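You operate a simulated robot arm through the tools that you are given. There is no shell and no other tool.

The job below is to be done with a simulated robot arm. You get a single attempt, and the scene is never put back.

## Task
Stack the letter blocks on the rod to read JOY from the top.
Fine: Y goes on first, then O, then J; press the rod cap on last.

Only the result counts: the job must be done as asked and must still hold three seconds after the hand-in. Knocking over, shifting, dropping, spilling or breaking anything else fails it. Lids that push on must go on centred and level and be pressed home; caps that screw on are set level and turned clockwise until they are tight.

## Robot
A 6-joint arm with a two-finger parallel gripper, fixed in place. Base frame: the origin is at the foot of the arm, x ahead of it, y to its left, z up; the work surface is at about z = 880. Units: mm, rad, N and s.
With the tool pointing down near the work surface it reaches from about 260 to 660 mm from the base axis. Its first joint turns from -1.152 to 1.152 rad. Payload 2.9 kg.
The tool frame sits at the grasp point between the pads (the TCP): z along the fingers, y along the line on which they close. The tips reach 30 mm beyond it. Largest opening 110 mm; finger width 20, thickness 10; the body of the gripper, 48 by 112 mm, starts 55 mm behind the TCP.
Orientation is told as [roll, pitch, yaw] about the base's x, y, z axes, in that order, counted from this pose: with the fingers straight down and closing along the base's y, the tool's x points along the base's -x, its y along +y and its z along -z.

## Interface
- The arm moves only by the tool arm_command. Its argument "increments" is one flat list of numbers, 7 for each row, row after row: the shift along the base's x, y, z in mm, then the turn, a rotation vector about the base's x, y, z in rad, then the closure in counts, from 0 (fully open) to 255 (shut). In form: [tx, ty, tz, wx, wy, wz, claw, tx, ty, tz, wx, wy, wz, claw, ...]. A call has 1 to 20 rows; each row is the pose to reach, as a shift and turn from the pose commanded when the call began. A row lasts 0.2 s, in which the tool goes at most 50 mm and 0.15 rad; a call with a longer step from one row to the next is refused whole, and so is a gripper value outside its range. Where a pose cannot be reached the arm comes as near as it can. A force on the tool above 40 N (or 10 N above the force at the start of the call, whichever is more), or a blocked arm, ends the call early, and 0.2 s more pass. The fingers move at their own pace (about 108 mm/s each) and stop on an object; they squeeze with about 26 N. The grip force told is the motor's: it shows also when the fingers shut on nothing. Time passes only in rows, and 0.2 s behind the last, so rows that repeat a pose let the fingers close. It gives the time, the measured TCP pose, the force on the tool (base axes), the opening and the grip force at its end, in the units of the frame above (readings bear some noise), with the torque about the TCP (base axes, N m) and any sound that the robot's microphone picked up, and new pictures: "show" is both (left out), scene, wrist or none.
- Cameras (640 x 400 px; columns grow to the right, rows downward): "scene" is fixed at [79.1, 426.6, 1405.4]; the picture's right is [-0.76, -0.65, 0.00], its down [-0.24, 0.28, -0.93] and it looks along [0.61, -0.70, -0.37] (base axes); focal length 309 px, centre (320, 200). "wrist" rides on the gripper at [72, 17, -103] in the tool frame; the picture's right is [-0.23, 0.97, 0.00], its down [-0.76, -0.18, -0.62] and it looks along [-0.61, -0.14, 0.78] (tool axes); focal length 222 px, centre (320, 200). There is no depth. A picture from a camera that has moved, and an enlarged one, comes with that camera's place and axes in the base frame and with its lens.
- zoom(camera, box): a new picture of the part [left, top, right, bottom] of that camera's present view, enlarged. It takes no simulated time.
- job_done(): hands the job in; it is judged then, once.

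Places have to be worked out from the pictures, the camera data and where the tool is seen. Open the gripper and draw the arm clear of the work before you hand the job in, unless the task says otherwise.

The tools are called after "Emit:" by a JSON object that holds its "api" and its "payload". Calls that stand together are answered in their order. arm_command: Moves the arm, as the interface text tells. Its arguments: {"type":"object","properties":{"increments":{"type":"array","items":{"type":"number"}},"show":{"type":"string","enum":["both","scene","wrist","none"]}},"required":["increments"]} The other tools are called the same way: zoom (camera, box) takes an enlarged picture of a part of a camera's view; job_done () hands the job in.

At the start:

```text
clock: 0.0
tcp_pos: [363.3, -136.0, 1312.6]
orientation: [0.0, -0.002, 0.0]
ft_force: [0.0, -0.5, -0.9]
torque: [0.0, -0.01, 0.01]
width: 110.1
grasp_force: 0.0
```

scene: 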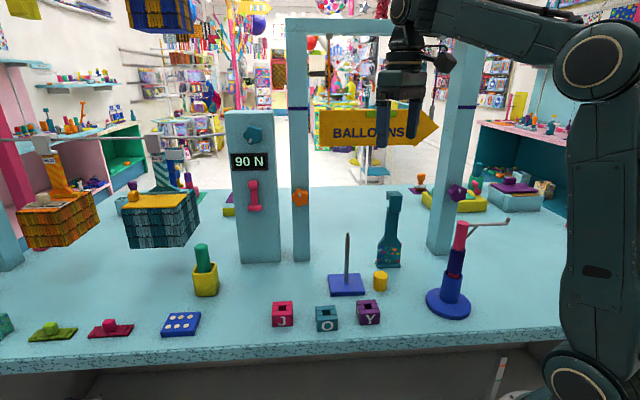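
wrist: 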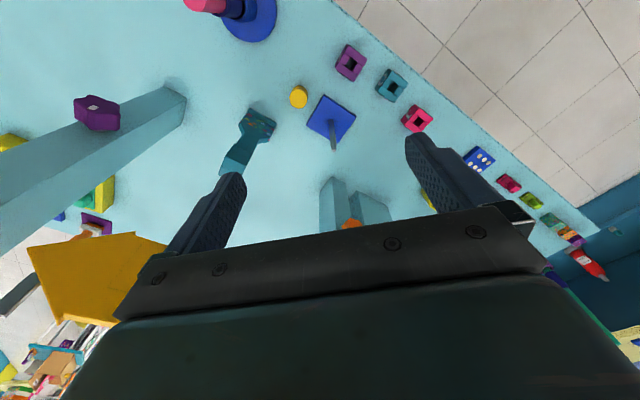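

I'll look closer at the blocks, rod and cap before moving anything.

Emit:
{"api": "zoom", "payload": {"camera": "scene", "box": [250, 220, 410, 340]}}

Emit:
{"api": "zoom", "payload": {"camera": "wrist", "box": [270, 30, 450, 160]}}

```text
3.33 times, centred on (330, 280) of scene
camera zoom: at [79.1, 426.6, 1405.4], right [-0.76, -0.65, 0.0], down [-0.24, 0.28, -0.93], along [0.61, -0.7, -0.37], focal length 1028 px, centre (287, -67)
```

zoom: 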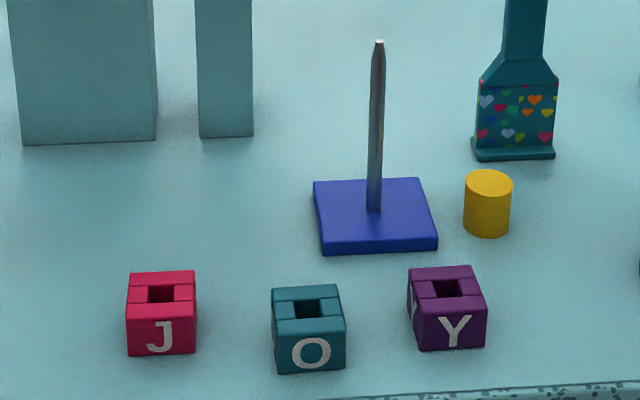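

```text
3.08 times, centred on (360, 95) of wrist
camera zoom: at [290.6, -117.0, 1415.4], right [0.23, 0.97, 0.0], down [0.76, -0.18, 0.62], along [0.61, -0.14, -0.78], focal length 684 px, centre (197, 523)
```

zoom: 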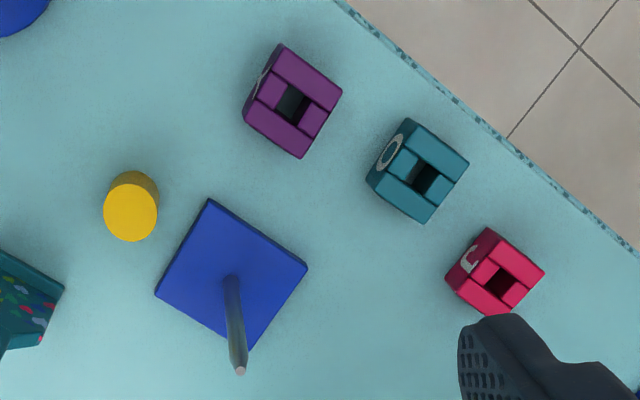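

Triangulating from both views: Y is near (366,-73), O near (430,5), J near (514,59), and the rod near (475,-133) with its top at about 1045. The yellow cap is near (413,-203). I'll move lower for a closer wrist view of the blocks.

Emit:
{"api": "arm_command", "payload": {"increments": [0, 20, -40, 0, 0, 0, 0, 0, 40, -80, 0, 0, 0, 0, 0, 60, -120, 0, 0, 0, 0, 0, 80, -160, 0, 0, 0, 0, 0, 100, -195, 0, 0, 0, 0, 0, 120, -230, 0, 0, 0, 0]}}

```text
clock: 1.4
tcp_pos: [364.3, -15.0, 1080.4]
orientation: [0.001, -0.001, 0.001]
ft_force: [0.4, -0.2, 0.1]
torque: [0.0, -0.01, -0.04]
width: 110.0
grasp_force: 0.1
camera wrist: at [290.3, 3.2, 1185.2], right [0.23, 0.97, 0.0], down [0.76, -0.18, 0.62], along [0.61, -0.14, -0.78], focal length 222 px, centre (320, 200)
```

scene: 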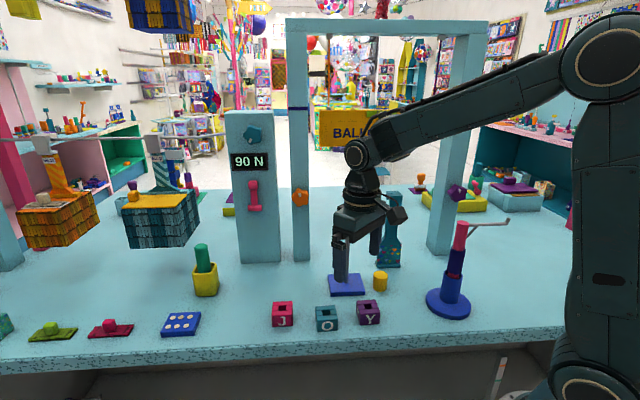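
wrist: 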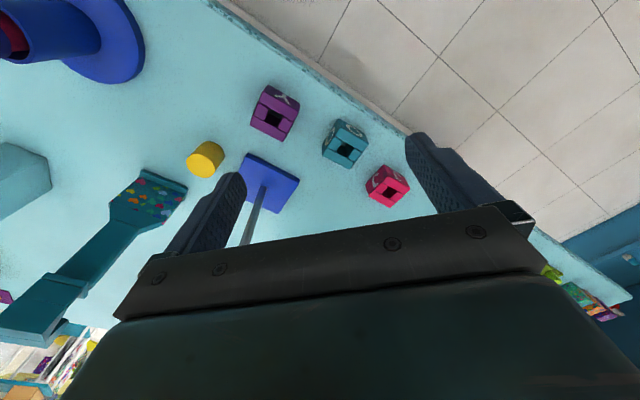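

Emit:
{"api": "zoom", "payload": {"camera": "wrist", "box": [240, 75, 420, 215]}}

Emit:
{"api": "zoom", "payload": {"camera": "wrist", "box": [160, 120, 300, 220]}}

Emit:
{"api": "zoom", "payload": {"camera": "scene", "box": [260, 285, 390, 340]}}

```text
2.86 times, centred on (330, 145) of wrist
camera zoom: at [290.3, 3.2, 1185.2], right [0.23, 0.97, 0.0], down [0.76, -0.18, 0.62], along [0.61, -0.14, -0.78], focal length 635 px, centre (291, 357)
```

zoom: 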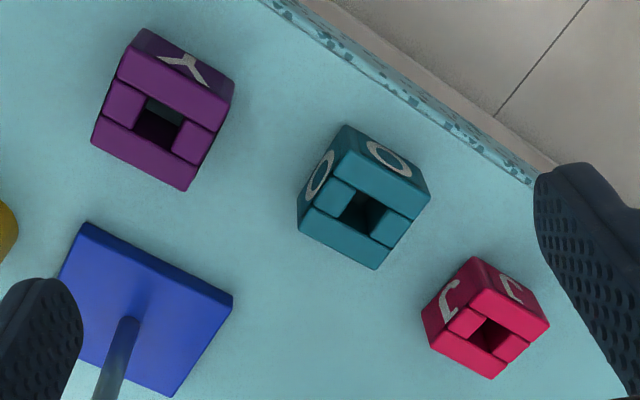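

```text
4.00 times, centred on (230, 170) of wrist
camera zoom: at [290.3, 3.2, 1185.2], right [0.23, 0.97, 0.0], down [0.76, -0.18, 0.62], along [0.61, -0.14, -0.78], focal length 888 px, centre (680, 320)
```

zoom: 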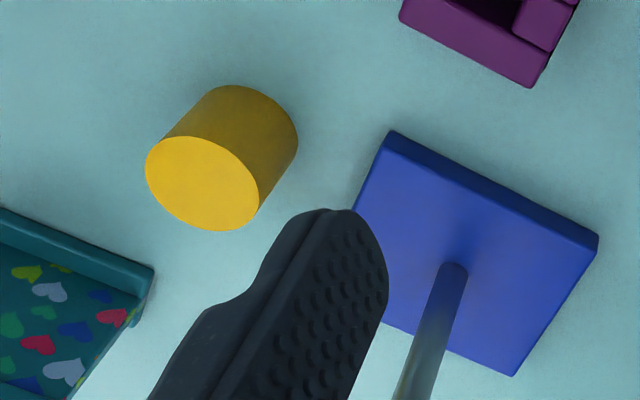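

```text
4.92 times, centred on (325, 312) of scene
camera zoom: at [79.1, 426.6, 1405.4], right [-0.76, -0.65, 0.0], down [-0.24, 0.28, -0.93], along [0.61, -0.7, -0.37], focal length 1519 px, centre (295, -354)
```

zoom: 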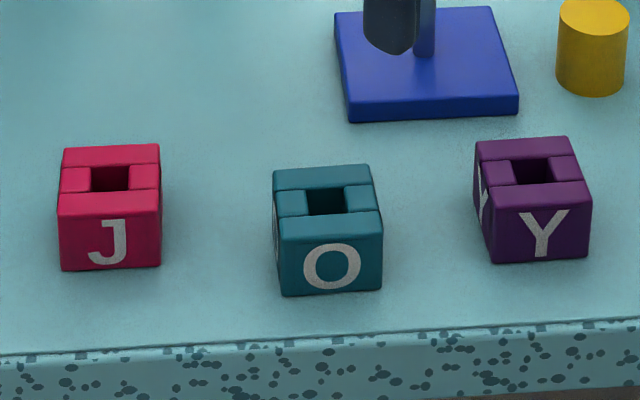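

The blocks carry letters on their sides and are open through the middle. I'll zoom in more to get corner positions and yaw.

Emit:
{"api": "zoom", "payload": {"camera": "wrist", "box": [260, 78, 308, 146]}}

Emit:
{"api": "zoom", "payload": {"camera": "wrist", "box": [315, 110, 385, 175]}}

Emit:
{"api": "zoom", "payload": {"camera": "wrist", "box": [355, 155, 420, 215]}}

```text
5.88 times, centred on (284, 112) of wrist
camera zoom: at [290.3, 3.2, 1185.2], right [0.23, 0.97, 0.0], down [0.76, -0.18, 0.62], along [0.61, -0.14, -0.78], focal length 1307 px, centre (532, 718)
```

zoom: 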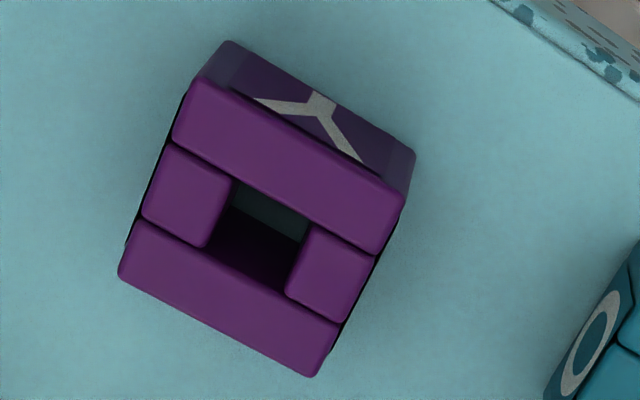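

```text
6.15 times, centred on (350, 142) of wrist
camera zoom: at [290.3, 3.2, 1185.2], right [0.23, 0.97, 0.0], down [0.76, -0.18, 0.62], along [0.61, -0.14, -0.78], focal length 1367 px, centre (135, 554)
```

zoom: 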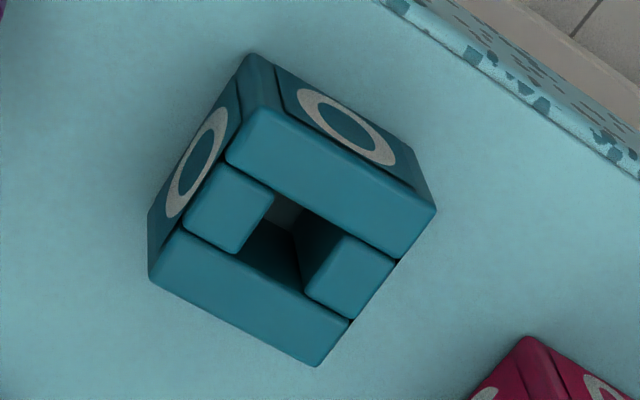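

```text
6.67 times, centred on (388, 185) of wrist
camera zoom: at [290.3, 3.2, 1185.2], right [0.23, 0.97, 0.0], down [0.76, -0.18, 0.62], along [0.61, -0.14, -0.78], focal length 1481 px, centre (-130, 300)
```

zoom: 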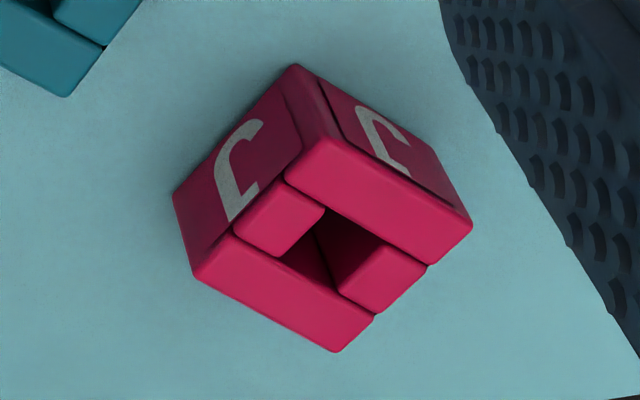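

Refined estimates (block tops at about z = 918): Y (365,-72), O (425,5), J (510,58), all yawed about 45°. The rod is at (473,-134) and the cap at (402,-192). The rod is taller than the palm clearance, so I'll hold blocks with the tool tilted about 30°. First I yaw the tool to match the blocks and partly close the gripper.

Emit:
{"api": "arm_command", "payload": {"increments": [0, 0, 0, 0, 0, -0.128, 90, 0, 0, 0, 0, 0, -0.256, 90, 0, 0, 0, 0, 0, -0.384, 90, 0, 0, 0, 0, 0, -0.512, 90, 0, 0, 0, 0, 0, -0.64, 90, 0, 0, 0, 0, 0, -0.768, 90, 0, 0, 0, 0, 0, -0.768, 90], "show": "none"}}

```text
clock: 3.0
tcp_pos: [364.0, -15.5, 1082.4]
orientation: [-0.001, -0.002, -0.771]
ft_force: [-0.6, 0.4, -0.5]
torque: [-0.02, 0.0, 0.04]
width: 71.2
grasp_force: 0.0
```

Yaw is set. Now I tilt 30° so the palm leans toward -x/+y, and hover about 90 mm above Y's grasp point.

Emit:
{"api": "arm_command", "payload": {"increments": [-1.2, -12.4, -19.6, -0.091, -0.0942, 0, 90, -2.4, -24.8, -39.2, -0.1819, -0.1883, 0, 90, -3.6, -37.2, -58.9, -0.2729, -0.2825, 0, 90, -4.8, -49.7, -78.6, -0.3638, -0.3766, 0, 90, -4.8, -49.7, -78.6, -0.3638, -0.3766, 0, 90]}}

```text
clock: 4.2
tcp_pos: [358.9, -64.7, 1002.2]
orientation: [-0.001, -0.528, -0.768]
ft_force: [0.9, -0.2, -0.4]
torque: [0.01, 0.0, 0.01]
width: 71.4
grasp_force: 0.2
camera wrist: at [288.1, 28.7, 1056.1], right [0.82, 0.56, 0.11], down [0.13, -0.37, 0.92], along [0.56, -0.74, -0.37], focal length 222 px, centre (320, 200)
```

scene: 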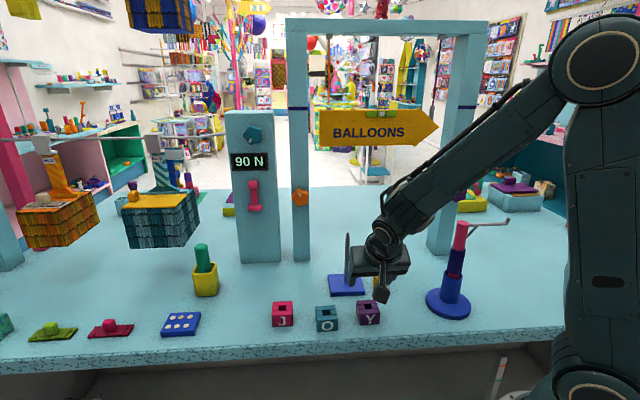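
wrist: 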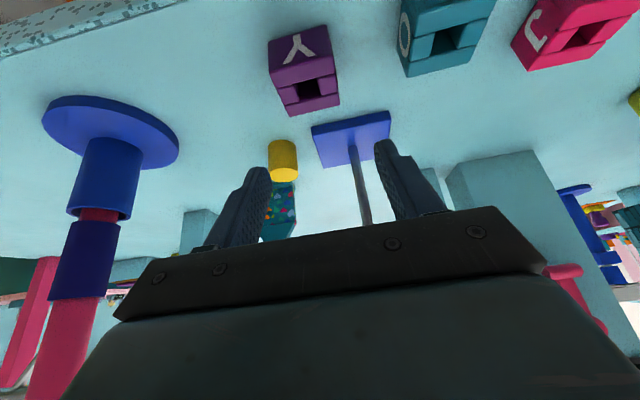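

The view confirms Y is centred between the open fingers. I'm descending straight to about z = 916 to check clearances before closing.

Emit:
{"api": "arm_command", "payload": {"increments": [0, 0, -30, 0, 0, 0, 90, 0, 0, -55, 0, 0, 0, 90, 0, 0, -75, 0, 0, 0, 90, 0, 0, -87, 0, 0, 0, 90, 0, 0, -87, 0, 0, 0, 90]}}

```text
clock: 5.4
tcp_pos: [359.5, -65.1, 915.8]
orientation: [0.0, -0.525, -0.767]
ft_force: [0.1, -0.2, 0.6]
torque: [-0.01, -0.01, -0.03]
width: 71.3
grasp_force: 0.1
camera wrist: at [288.4, 28.3, 969.7], right [0.82, 0.56, 0.11], down [0.13, -0.37, 0.92], along [0.56, -0.74, -0.37], focal length 222 px, centre (320, 200)
```

scene: 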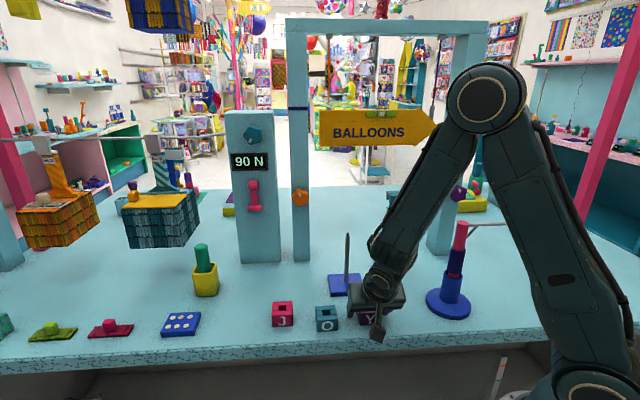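
wrist: 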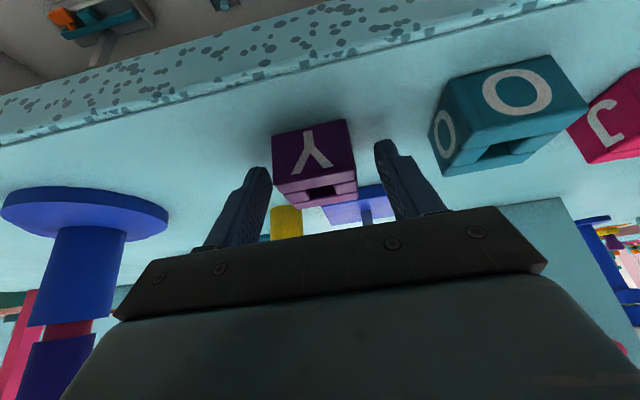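

Emit:
{"api": "zoom", "payload": {"camera": "wrist", "box": [220, 100, 430, 230]}}

Emit:
{"api": "zoom", "payload": {"camera": "scene", "box": [310, 225, 430, 350]}}

```text
3.05 times, centred on (325, 165) of wrist
camera zoom: at [288.4, 28.3, 969.7], right [0.82, 0.56, 0.11], down [0.13, -0.37, 0.92], along [0.56, -0.74, -0.37], focal length 677 px, centre (305, 307)
```

zoom: 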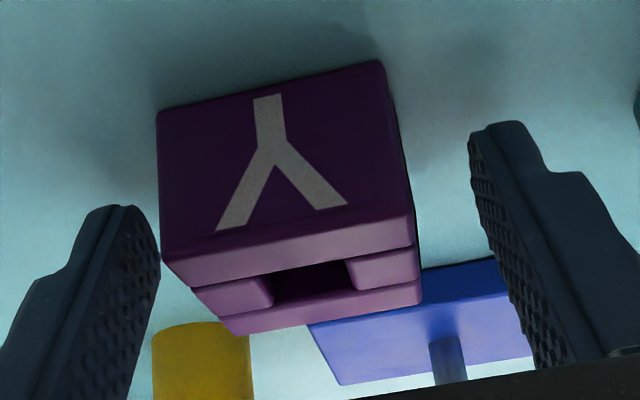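

```text
3.20 times, centred on (370, 288) of scene
camera zoom: at [79.1, 426.6, 1405.4], right [-0.76, -0.65, 0.0], down [-0.24, 0.28, -0.93], along [0.61, -0.7, -0.37], focal length 987 px, centre (160, -80)
```

zoom: 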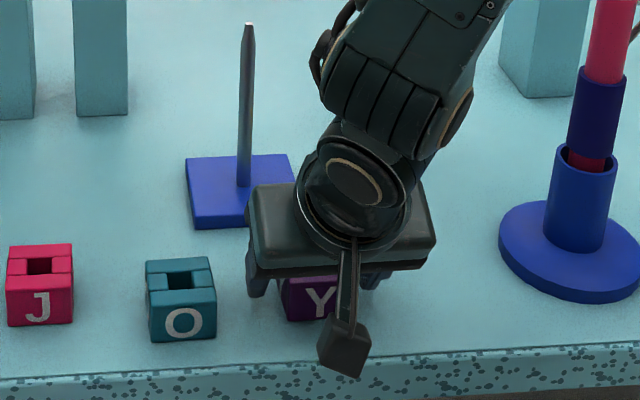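

Y sits about 4 mm toward the left finger, so I'll shift slightly that way and close on it.

Emit:
{"api": "arm_command", "payload": {"increments": [-2.8, -2.9, 0, 0, 0, 0, 90, -2.8, -2.9, 0, 0, 0, 0, 90, -2.8, -2.9, 0, 0, 0, 0, 255, -2.8, -2.9, 0, 0, 0, 0, 255, -2.8, -2.9, 0, 0, 0, 0, 255]}}

```text
clock: 6.6
tcp_pos: [356.3, -67.3, 916.7]
orientation: [0.001, -0.525, -0.767]
ft_force: [0.3, 0.5, -0.3]
torque: [0.01, -0.03, 0.01]
width: 45.7
grasp_force: 26.5
camera wrist: at [285.2, 25.4, 969.7], right [0.82, 0.56, 0.11], down [0.13, -0.37, 0.92], along [0.56, -0.74, -0.37], focal length 222 px, centre (320, 200)
```

scene: 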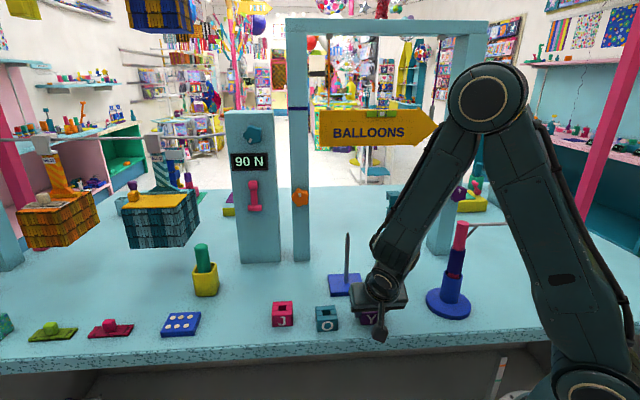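
wrist: 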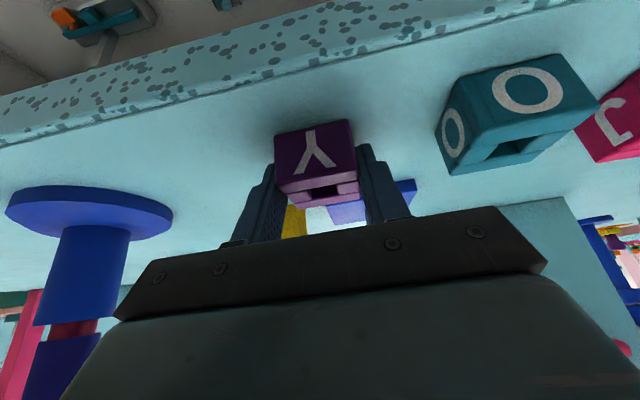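

Gripped at 45.7 mm wide. I'll lift straight up to clear the rod height (block bottom above about 1070) and then measure how the block sits in the fingers.

Emit:
{"api": "arm_command", "payload": {"increments": [0, 0, 8, 0, 0, 0, 255, 0, 0, 25, 0, 0, 0, 255, 0, 0, 60, 0, 0, 0, 255, 0, 0, 100, 0, 0, 0, 255, 0, 0, 140, 0, 0, 0, 255, 0, 0, 175, 0, 0, 0, 255, 0, 0, 190, 0, 0, 0, 255, 0, 0, 190, 0, 0, 0, 255]}}

Emit:
{"api": "zoom", "payload": {"camera": "wrist", "box": [220, 100, 430, 230]}}

Emit:
{"api": "zoom", "payload": {"camera": "scene", "box": [310, 150, 430, 290]}}

```text
clock: 8.4
tcp_pos: [355.6, -67.9, 1107.0]
orientation: [-0.001, -0.524, -0.768]
ft_force: [-0.5, -0.6, -0.3]
torque: [-0.02, 0.03, 0.01]
width: 0.0
grasp_force: 25.9
camera wrist: at [284.0, 25.3, 1160.6], right [0.82, 0.56, 0.11], down [0.13, -0.37, 0.92], along [0.56, -0.74, -0.37], focal length 222 px, centre (320, 200)
```

scene: 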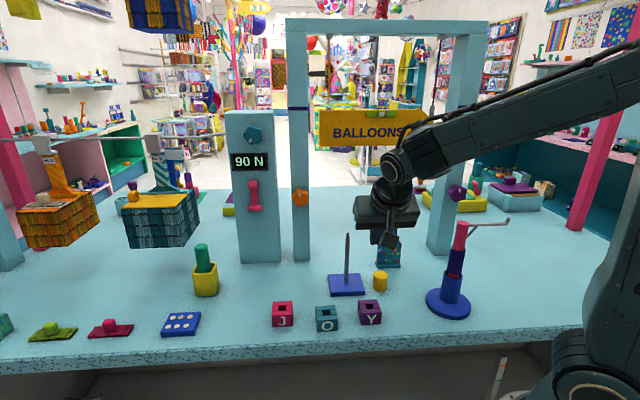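
wrist: 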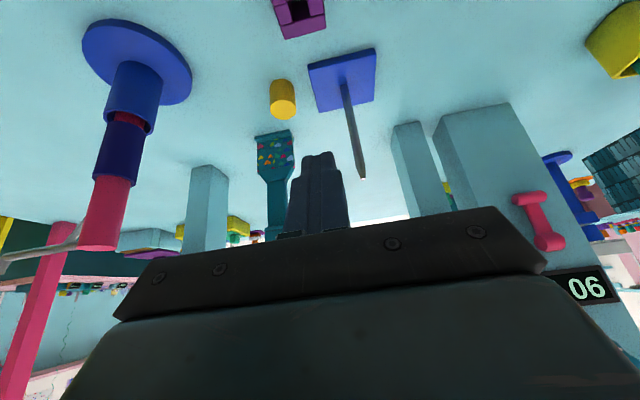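

```text
3.05 times, centred on (325, 165) of wrist
camera zoom: at [284.0, 25.3, 1160.6], right [0.82, 0.56, 0.11], down [0.13, -0.37, 0.92], along [0.56, -0.74, -0.37], focal length 677 px, centre (305, 307)
```

zoom: 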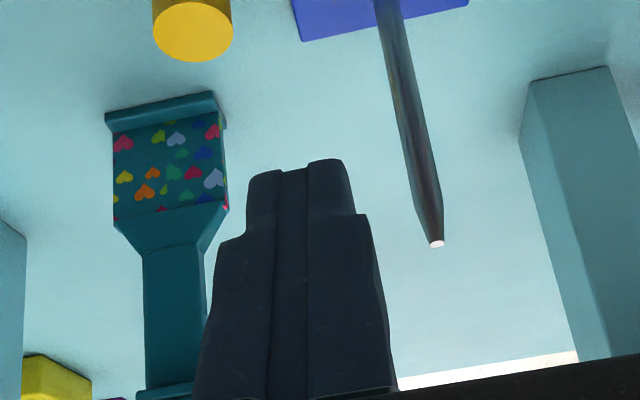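

```text
2.86 times, centred on (370, 220) of scene
camera zoom: at [79.1, 426.6, 1405.4], right [-0.76, -0.65, 0.0], down [-0.24, 0.28, -0.93], along [0.61, -0.7, -0.37], focal length 882 px, centre (177, 143)
```

zoom: 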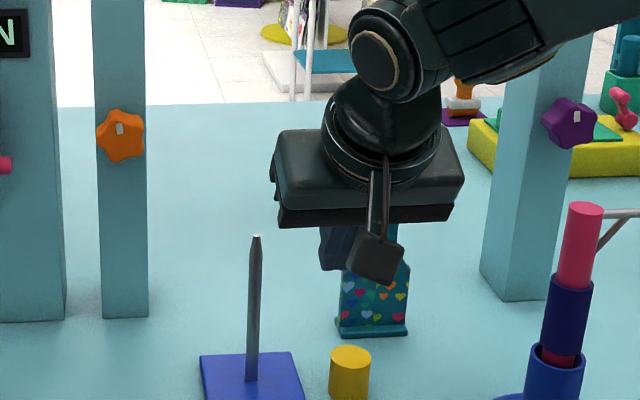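

The fingers shut on nothing, so Y slipped out and stayed on the table. I'll check where it is and whether it's still upright.

Emit:
{"api": "zoom", "payload": {"camera": "scene", "box": [260, 285, 390, 340]}}

Emit:
{"api": "zoom", "payload": {"camera": "wrist", "box": [230, 0, 370, 80]}}

```text
4.92 times, centred on (325, 312) of scene
camera zoom: at [79.1, 426.6, 1405.4], right [-0.76, -0.65, 0.0], down [-0.24, 0.28, -0.93], along [0.61, -0.7, -0.37], focal length 1519 px, centre (295, -354)
```

zoom: 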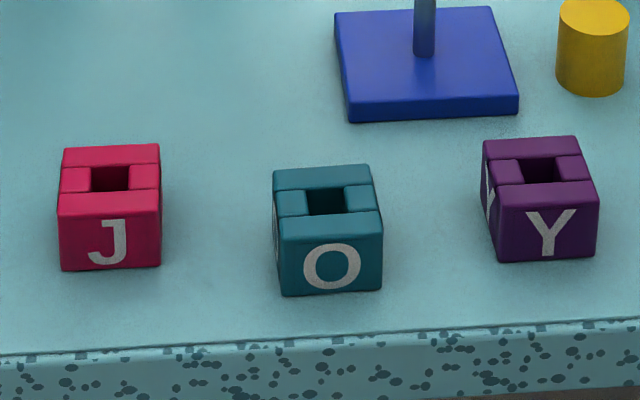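

```text
4.57 times, centred on (300, 40) of wrist
camera zoom: at [284.0, 25.3, 1160.6], right [0.82, 0.56, 0.11], down [0.13, -0.37, 0.92], along [0.56, -0.74, -0.37], focal length 1015 px, centre (411, 931)
```

zoom: 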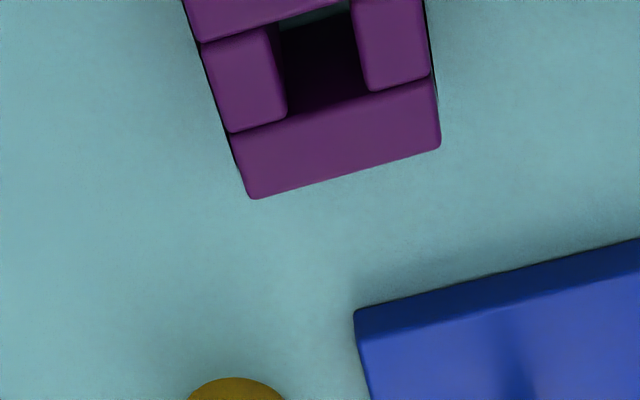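

Y is still upright, shifted only about 3 mm to around (363.5,-74). I had gripped the slat ends, which may be a poor contact, so I'll yaw +90° and grip the solid long faces instead.

Emit:
{"api": "arm_command", "payload": {"increments": [0, 0, 0, 0, 0, 0.1428, 90, 0, 0, 0, 0, 0, 0.2856, 90, 0, 0, 0, 0, 0, 0.4284, 90, 0, 0, 0, 0, 0, 0.5712, 90, 0, 0, 0, 0, 0, 0.714, 90, 0, 0, 0, 0, 0, 0.8568, 90, 0, 0, 0, 0, 0, 0.9996, 90, 0, 0, 0, 0, 0, 1.1424, 90, 0, 0, 0, 0, 0, 1.2852, 90, 0, 0, 0, 0, 0, 1.428, 90, 1.9, -11.5, -30, 0, 0, 1.571, 90, 1.9, -11.5, -75, 0, 0, 1.571, 90, 1.9, -11.5, -107, 0, 0, 1.571, 90, 1.9, -11.5, -107, 0, 0, 1.571, 90]}}

Emit:
{"api": "zoom", "payload": {"camera": "wrist", "box": [220, 50, 430, 230]}}

```text
clock: 11.4
tcp_pos: [358.1, -78.4, 1000.2]
orientation: [0.0, -0.524, 0.805]
ft_force: [-0.5, -0.6, 0.0]
torque: [-0.02, 0.01, -0.02]
width: 71.1
grasp_force: 0.1
camera wrist: at [266.4, -148.5, 1052.1], right [-0.56, 0.82, 0.11], down [0.37, 0.13, 0.92], along [0.74, 0.56, -0.37], focal length 222 px, centre (320, 200)
```

scene: 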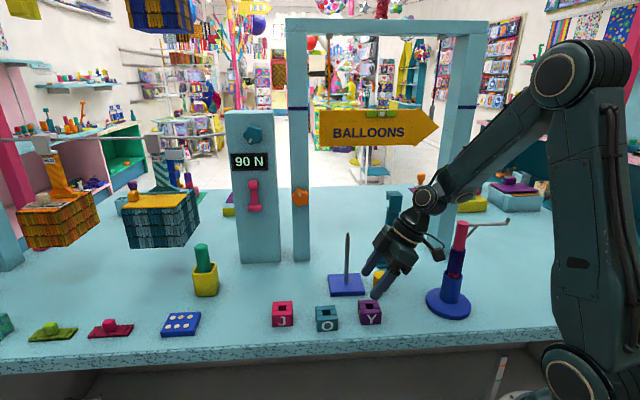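
wrist: 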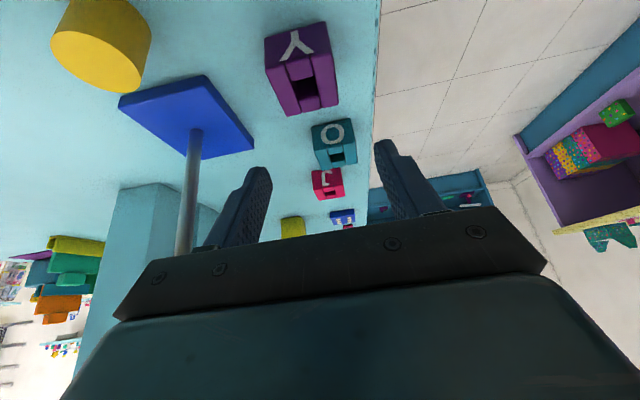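

```text
2.22 times, centred on (325, 140) of wrist
camera zoom: at [266.4, -148.5, 1052.1], right [-0.56, 0.82, 0.11], down [0.37, 0.13, 0.92], along [0.74, 0.56, -0.37], focal length 494 px, centre (309, 333)
```

zoom: 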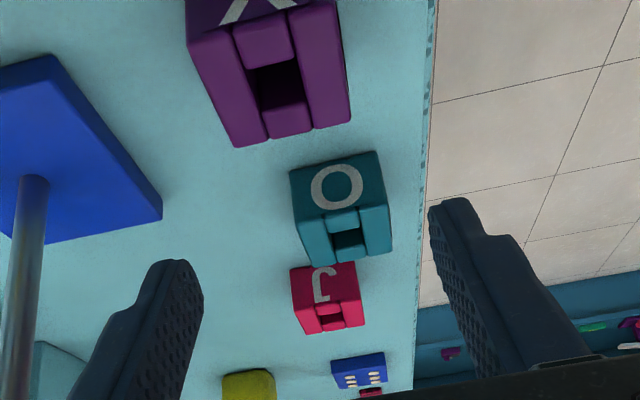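

Y lies a few mm toward the left finger again. I'll descend with a small correction, then check before closing.

Emit:
{"api": "arm_command", "payload": {"increments": [2, -2, -30, 0, 0, 0, 90, 2, -2, -55, 0, 0, 0, 90, 2, -2, -75, 0, 0, 0, 90, 2, -2, -86, 0, 0, 0, 90, 2, -2, -86, 0, 0, 0, 90]}}

Emit:
{"api": "zoom", "payload": {"camera": "wrist", "box": [220, 100, 430, 230]}}

Emit:
{"api": "zoom", "payload": {"camera": "scene", "box": [330, 230, 450, 340]}}

```text
clock: 12.6
tcp_pos: [359.0, -82.2, 911.9]
orientation: [0.0, -0.525, 0.804]
ft_force: [-0.4, 1.2, 0.4]
torque: [-0.03, -0.02, 0.0]
width: 71.2
grasp_force: 0.0
camera wrist: at [267.4, -150.5, 966.1], right [-0.56, 0.82, 0.11], down [0.37, 0.13, 0.92], along [0.74, 0.56, -0.37], focal length 222 px, centre (320, 200)
```

scene: 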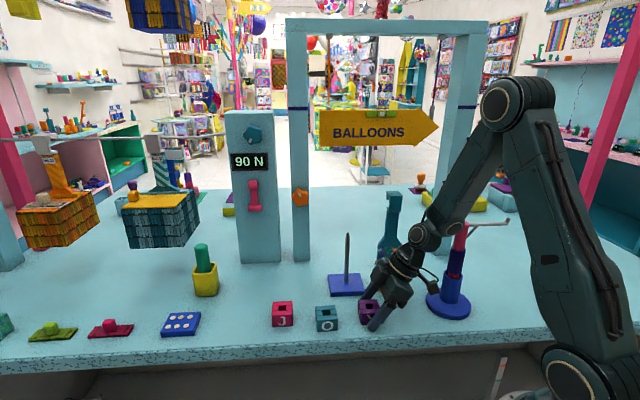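
wrist: 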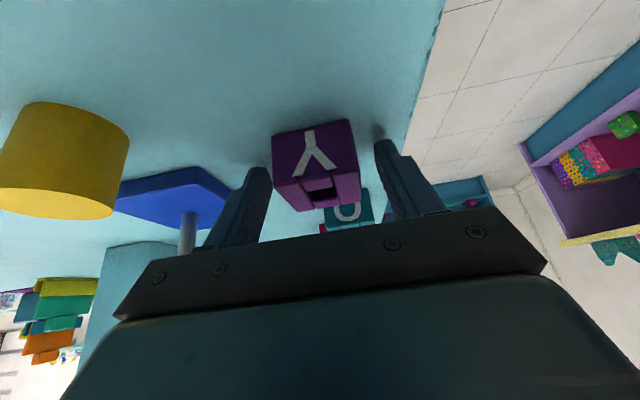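

```text
3.05 times, centred on (325, 165) of wrist
camera zoom: at [267.4, -150.5, 966.1], right [-0.56, 0.82, 0.11], down [0.37, 0.13, 0.92], along [0.74, 0.56, -0.37], focal length 677 px, centre (305, 307)
```

zoom: 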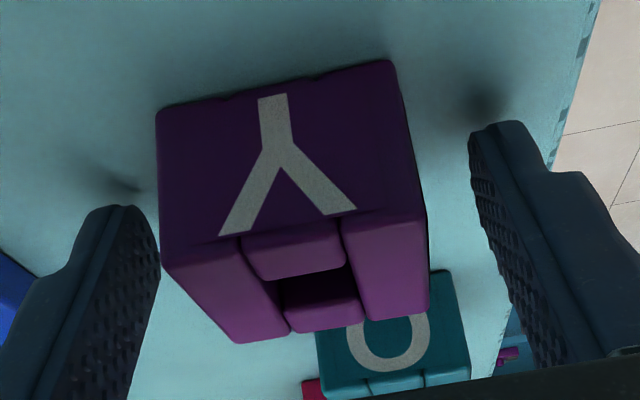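

```text
3.64 times, centred on (390, 285) of scene
camera zoom: at [79.1, 426.6, 1405.4], right [-0.76, -0.65, 0.0], down [-0.24, 0.28, -0.93], along [0.61, -0.7, -0.37], focal length 1122 px, centre (66, -109)
```

zoom: 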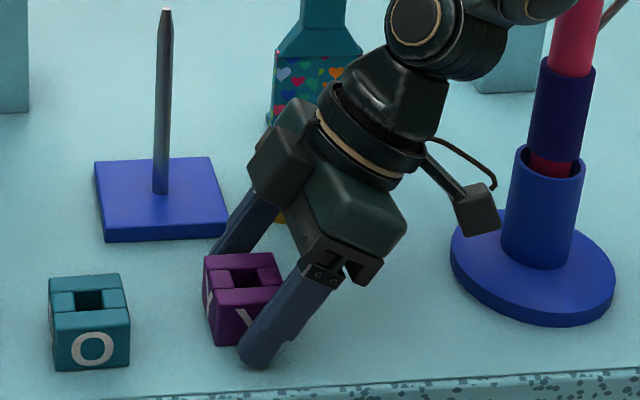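

The block is centred as designed; the earlier offset was perspective. I'll close on the long faces and lift slowly by 15 mm, watching the opening.

Emit:
{"api": "arm_command", "payload": {"increments": [0, 0, 0, 0, 0, 0, 255, 0, 0, 0, 0, 0, 0, 255, 0, 0, 0, 0, 0, 0, 255, 0, 0, 0, 0, 0, 0, 255], "show": "none"}}

Emit:
{"api": "arm_command", "payload": {"increments": [0, 0, 1, 0, 0, 0, 255, 0, 0, 3, 0, 0, 0, 255, 0, 0, 5, 0, 0, 0, 255, 0, 0, 7, 0, 0, 0, 255, 0, 0, 9, 0, 0, 0, 255]}}

Emit:
{"api": "zoom", "payload": {"camera": "wrist", "box": [220, 100, 430, 230]}}

Emit:
{"api": "zoom", "payload": {"camera": "scene", "box": [330, 230, 450, 340]}}

```text
clock: 13.6
tcp_pos: [360.0, -80.9, 912.1]
orientation: [0.0, -0.526, 0.804]
ft_force: [0.6, -0.7, 0.1]
torque: [-0.01, -0.02, -0.04]
width: 45.5
grasp_force: 26.3
```

```text
clock: 14.8
tcp_pos: [360.2, -81.3, 921.8]
orientation: [0.0, -0.526, 0.804]
ft_force: [0.0, 0.0, -0.5]
torque: [0.02, 0.0, -0.03]
width: 45.3
grasp_force: 25.6
camera wrist: at [267.9, -150.6, 975.6], right [-0.56, 0.82, 0.11], down [0.37, 0.13, 0.92], along [0.74, 0.56, -0.37], focal length 222 px, centre (320, 200)
```

scene: 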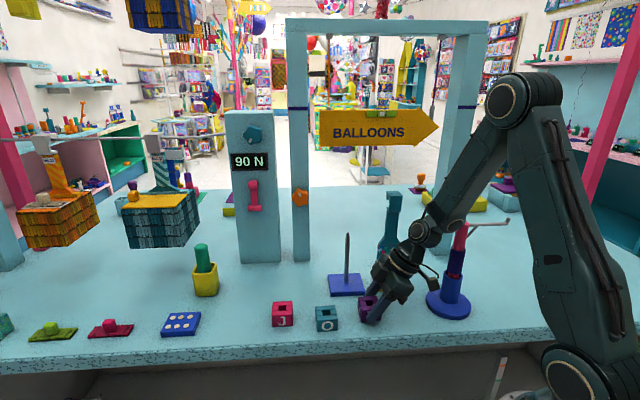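
wrist: 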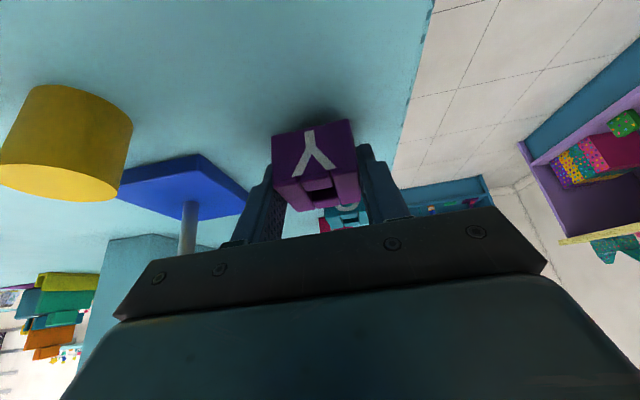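

```text
3.05 times, centred on (325, 165) of wrist
camera zoom: at [267.9, -150.6, 975.6], right [-0.56, 0.82, 0.11], down [0.37, 0.13, 0.92], along [0.74, 0.56, -0.37], focal length 677 px, centre (305, 307)
```

zoom: 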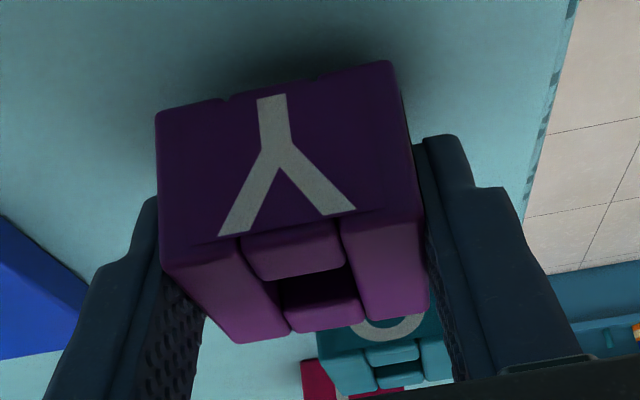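

```text
3.64 times, centred on (390, 285) of scene
camera zoom: at [79.1, 426.6, 1405.4], right [-0.76, -0.65, 0.0], down [-0.24, 0.28, -0.93], along [0.61, -0.7, -0.37], focal length 1122 px, centre (66, -109)
```

zoom: 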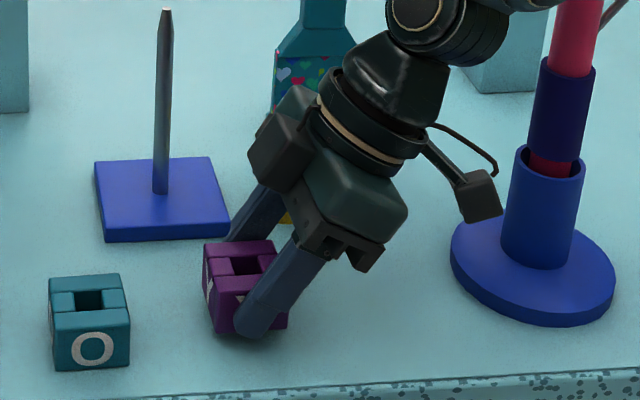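

Y is lifting cleanly now and hasn't moved in the fingers. I'll lift gently to about z = 1110.

Emit:
{"api": "arm_command", "payload": {"increments": [0, 0, 4, 0, 0, 0, 255, 0, 0, 12, 0, 0, 0, 255, 0, 0, 24, 0, 0, 0, 255, 0, 0, 40, 0, 0, 0, 255, 0, 0, 58, 0, 0, 0, 255, 0, 0, 78, 0, 0, 0, 255, 0, 0, 98, 0, 0, 0, 255, 0, 0, 118, 0, 0, 0, 255, 0, 0, 138, 0, 0, 0, 255, 0, 0, 156, 0, 0, 0, 255, 0, 0, 172, 0, 0, 0, 255, 0, 0, 182, 0, 0, 0, 255, 0, 0, 187, 0, 0, 0, 255, 0, 0, 187, 0, 0, 0, 255]}}

```text
clock: 17.8
tcp_pos: [358.8, -81.6, 1109.0]
orientation: [0.0, -0.524, 0.802]
ft_force: [0.2, 1.0, 0.6]
torque: [0.01, -0.02, 0.01]
width: 45.2
grasp_force: 25.6
camera wrist: at [267.8, -150.6, 1162.6], right [-0.56, 0.82, 0.11], down [0.37, 0.13, 0.92], along [0.74, 0.56, -0.37], focal length 222 px, centre (320, 200)
```

scene: 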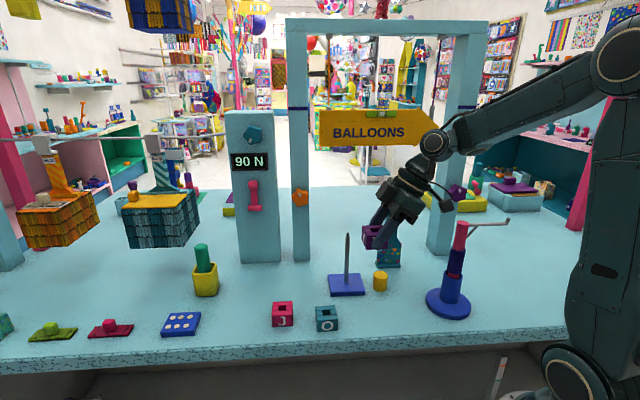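
wrist: 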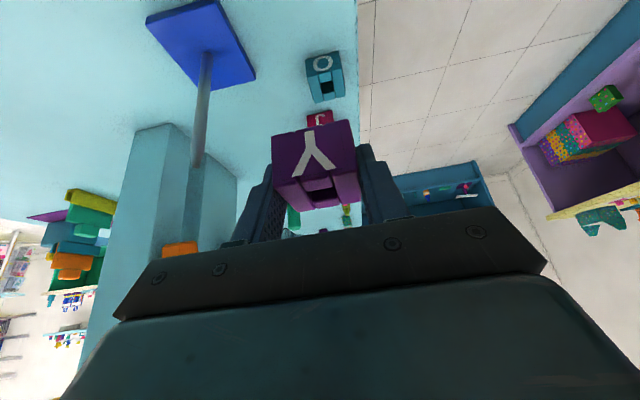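

The grip is steady. I'll yaw so the palm leans back toward the base, then carry Y to hover above the rod tip and check alignment.

Emit:
{"api": "arm_command", "payload": {"increments": [0, 0, 0, 0, 0, -0.135, 255, 0, 0, 0, 0, 0, -0.27, 255, 0, 0, 0, 0, 0, -0.405, 255, 0, 0, 0, 0, 0, -0.54, 255, 0, 0, 0, 0, 0, -0.675, 255, 0, 0, 0, 0, 0, -0.81, 255, 0, 0, 0, 0, 0, -0.945, 255, 0, 0, 0, 0, 0, -1.08, 255, 15, -7, 0, 0, 0, -1.08, 255, 35, -17, 0, 0, 0, -1.08, 255, 57, -27, 0, 0, 0, -1.08, 255, 79, -37, 0, 0, 0, -1.08, 255, 96, -45, 0, 0, 0, -1.08, 255, 105.2, -49.3, 0, 0, 0, -1.08, 255, 105.2, -49.3, 0, 0, 0, -1.08, 255]}}

Emit:
{"api": "zoom", "payload": {"camera": "scene", "box": [290, 180, 410, 305]}}

Emit:
{"api": "zoom", "payload": {"camera": "wrist", "box": [240, 60, 420, 230]}}

```text
clock: 21.0
tcp_pos: [465.6, -131.0, 1108.7]
orientation: [-0.001, -0.525, -0.276]
ft_force: [-0.6, 0.4, -0.1]
torque: [0.0, 0.0, 0.0]
width: 45.2
grasp_force: 26.1
camera wrist: at [359.4, -82.1, 1162.8], right [0.46, 0.88, 0.11], down [0.29, -0.27, 0.92], along [0.84, -0.39, -0.37], focal length 222 px, centre (320, 200)
```

scene: 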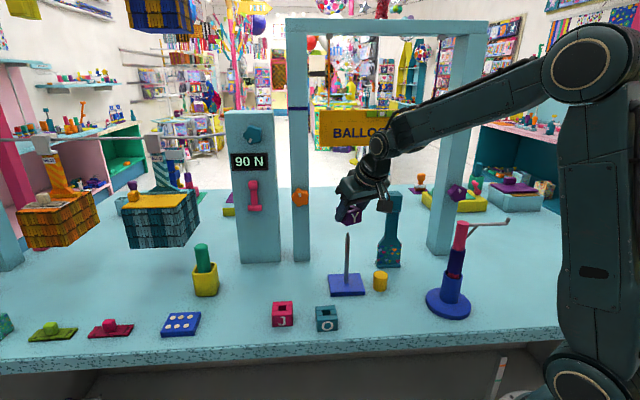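
wrist: 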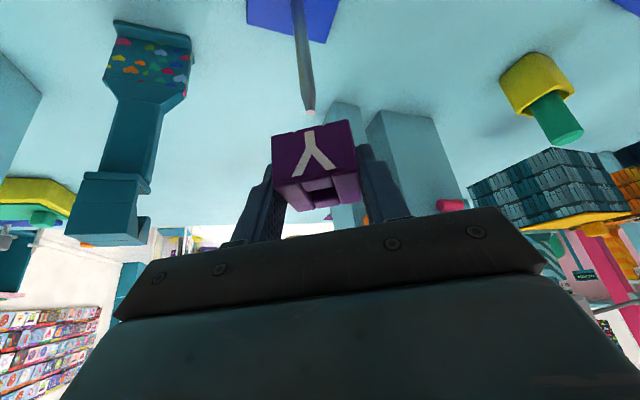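

```text
3.20 times, centred on (350, 242) of scene
camera zoom: at [79.1, 426.6, 1405.4], right [-0.76, -0.65, 0.0], down [-0.24, 0.28, -0.93], along [0.61, -0.7, -0.37], focal length 987 px, centre (224, 64)
```

zoom: 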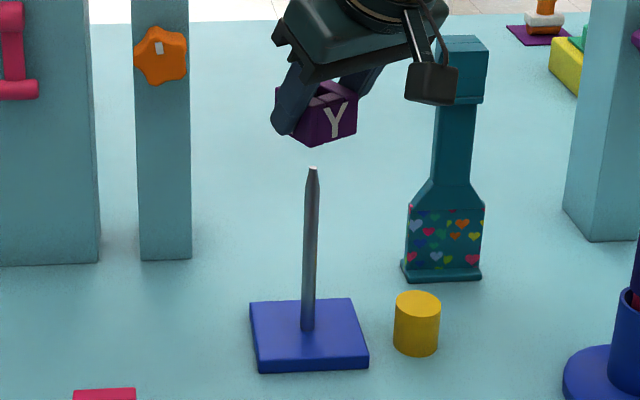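

```text
2.35 times, centred on (330, 145) of wrist
camera zoom: at [359.4, -82.1, 1162.8], right [0.46, 0.88, 0.11], down [0.29, -0.27, 0.92], along [0.84, -0.39, -0.37], focal length 523 px, centre (296, 329)
```

zoom: 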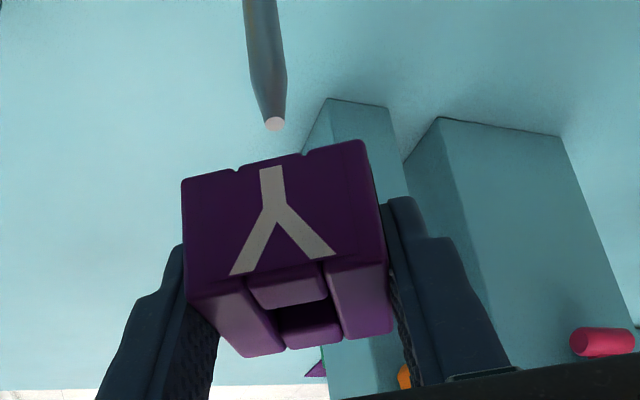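

Rod tip re-measured from this view: (472.8,-133.3), matching my earlier estimate. I'll zoom in on the block from the scene camera to cross-check.

Emit:
{"api": "zoom", "payload": {"camera": "scene", "box": [325, 190, 375, 250]}}

```text
6.67 times, centred on (350, 220) of scene
camera zoom: at [79.1, 426.6, 1405.4], right [-0.76, -0.65, 0.0], down [-0.24, 0.28, -0.93], along [0.61, -0.7, -0.37], focal length 2057 px, centre (120, 67)
```

zoom: 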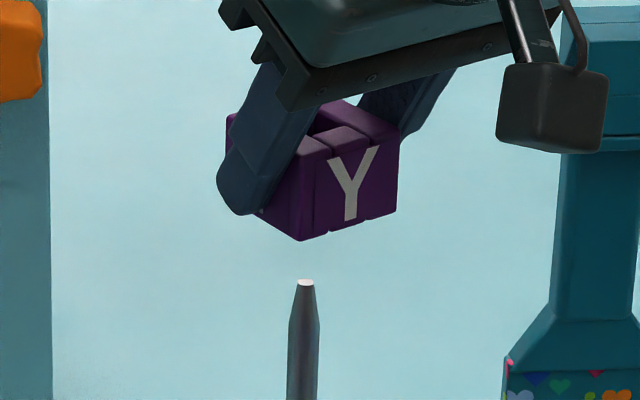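

Scene and wrist agree that Y is within about 1 mm of the rod axis. I'll lower until Y's bottom is a few mm above the tip and re-check.

Emit:
{"api": "arm_command", "payload": {"increments": [0.5, -0.5, -8, 0, 0, 0, 255, 0.5, -0.5, -16, 0, 0, 0, 255, 0.5, -0.5, -22, 0, 0, 0, 255, 0.5, -0.5, -26, 0, 0, 0, 255, 0.5, -0.5, -26, 0, 0, 0, 255]}}

Emit:
{"api": "zoom", "payload": {"camera": "scene", "box": [325, 190, 375, 250]}}

Emit:
{"api": "zoom", "payload": {"camera": "wrist", "box": [265, 80, 375, 220]}}

```text
clock: 22.2
tcp_pos: [465.5, -131.6, 1083.4]
orientation: [0.0, -0.526, -0.277]
ft_force: [0.3, 0.6, -0.9]
torque: [-0.03, 0.01, -0.04]
width: 45.1
grasp_force: 26.2
camera wrist: at [359.4, -82.5, 1136.4], right [0.46, 0.88, 0.11], down [0.28, -0.27, 0.92], along [0.84, -0.39, -0.37], focal length 222 px, centre (320, 200)
```

scene: 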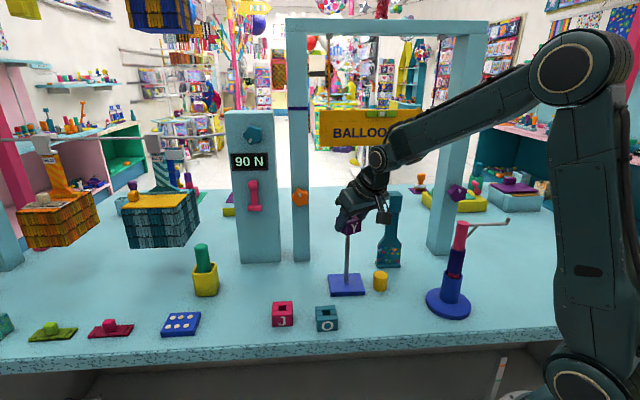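
wrist: 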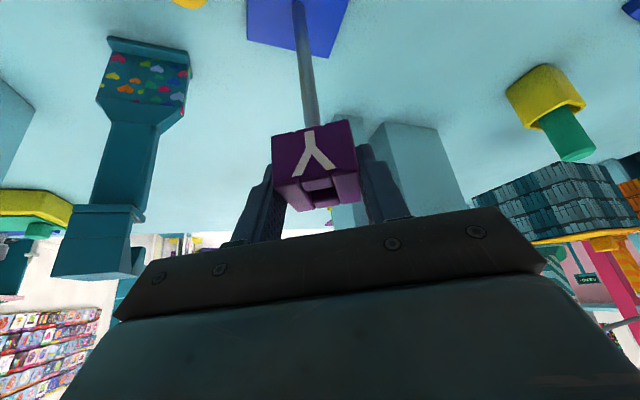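

```text
6.67 times, centred on (350, 220) of scene
camera zoom: at [79.1, 426.6, 1405.4], right [-0.76, -0.65, 0.0], down [-0.24, 0.28, -0.93], along [0.61, -0.7, -0.37], focal length 2057 px, centre (120, 67)
```

zoom: 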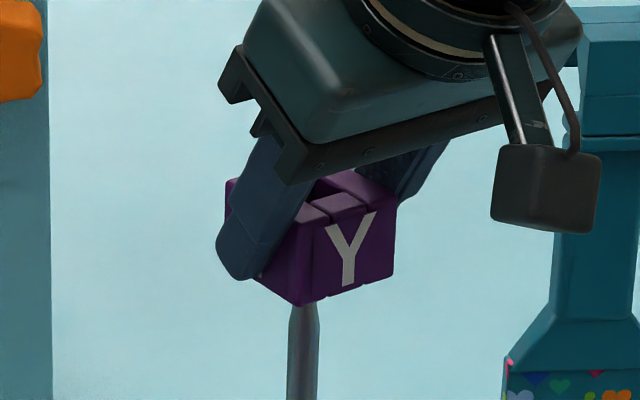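

```text
2.86 times, centred on (320, 150) of wrist
camera zoom: at [359.4, -82.5, 1136.4], right [0.46, 0.88, 0.11], down [0.28, -0.27, 0.92], along [0.84, -0.39, -0.37], focal length 635 px, centre (320, 343)
```

zoom: 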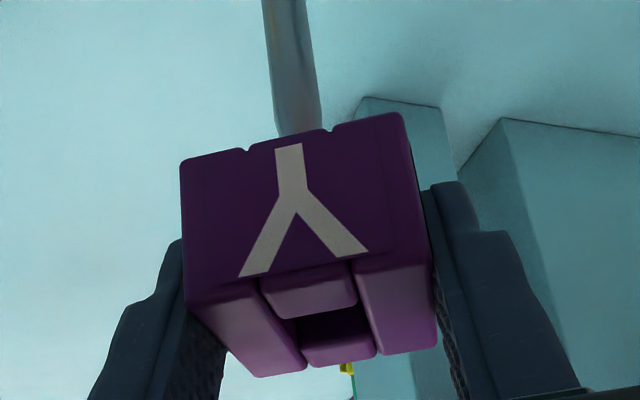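

Y's bottom is about 6 mm above the tip, and the rod enters behind the near edge between the slat seams as it should. With a sub-millimetre trim, I'll lower slowly onto the tapered tip.

Emit:
{"api": "arm_command", "payload": {"increments": [0.7, -0.5, -3, 0, 0, 0, 255, 0.7, -0.5, -6, 0, 0, 0, 255, 0.7, -0.5, -9, 0, 0, 0, 255, 0.7, -0.5, -12, 0, 0, 0, 255, 0.7, -0.5, -15, 0, 0, 0, 255, 0.7, -0.5, -18, 0, 0, 0, 255, 0.7, -0.5, -21, 0, 0, 0, 255]}}

Emit:
{"api": "zoom", "payload": {"camera": "scene", "box": [325, 200, 375, 260]}}

Emit:
{"api": "zoom", "payload": {"camera": "wrist", "box": [265, 80, 375, 220]}}

```text
clock: 23.8
tcp_pos: [466.3, -132.3, 1063.3]
orientation: [0.0, -0.524, -0.277]
ft_force: [-0.2, 0.7, -2.0]
torque: [-0.01, 0.04, -0.04]
width: 45.3
grasp_force: 25.7
camera wrist: at [360.4, -82.6, 1115.7], right [0.46, 0.88, 0.11], down [0.28, -0.27, 0.92], along [0.84, -0.39, -0.37], focal length 222 px, centre (320, 200)
```

scene: 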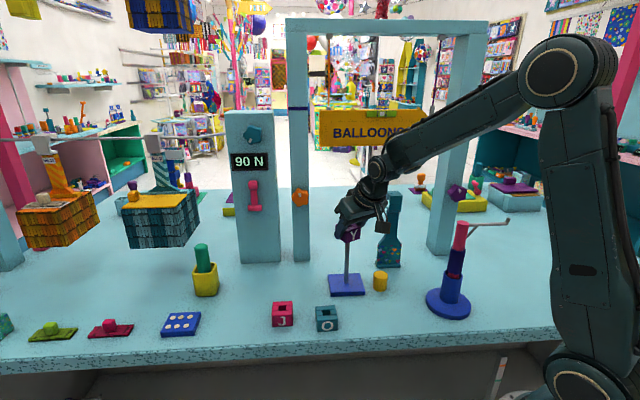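
wrist: 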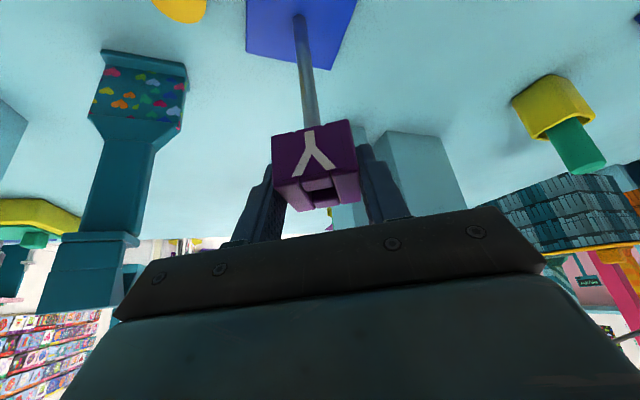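

```text
6.67 times, centred on (350, 230) of scene
camera zoom: at [79.1, 426.6, 1405.4], right [-0.76, -0.65, 0.0], down [-0.24, 0.28, -0.93], along [0.61, -0.7, -0.37], focal length 2057 px, centre (120, 0)
```

zoom: 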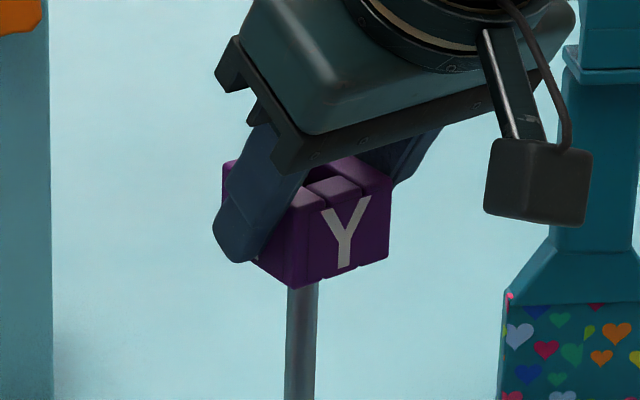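

```text
2.86 times, centred on (320, 150) of wrist
camera zoom: at [360.4, -82.6, 1115.7], right [0.46, 0.88, 0.11], down [0.28, -0.27, 0.92], along [0.84, -0.39, -0.37], focal length 635 px, centre (320, 343)
```

zoom: 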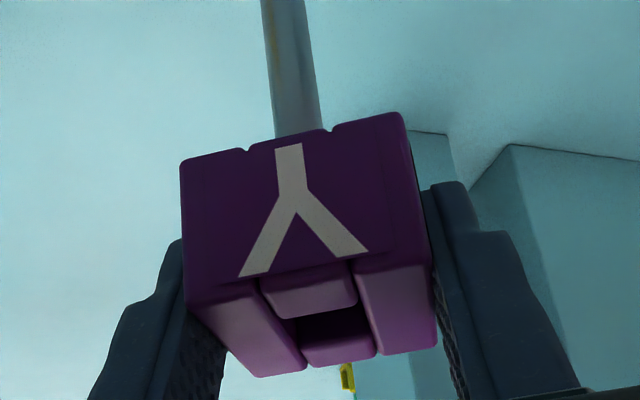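

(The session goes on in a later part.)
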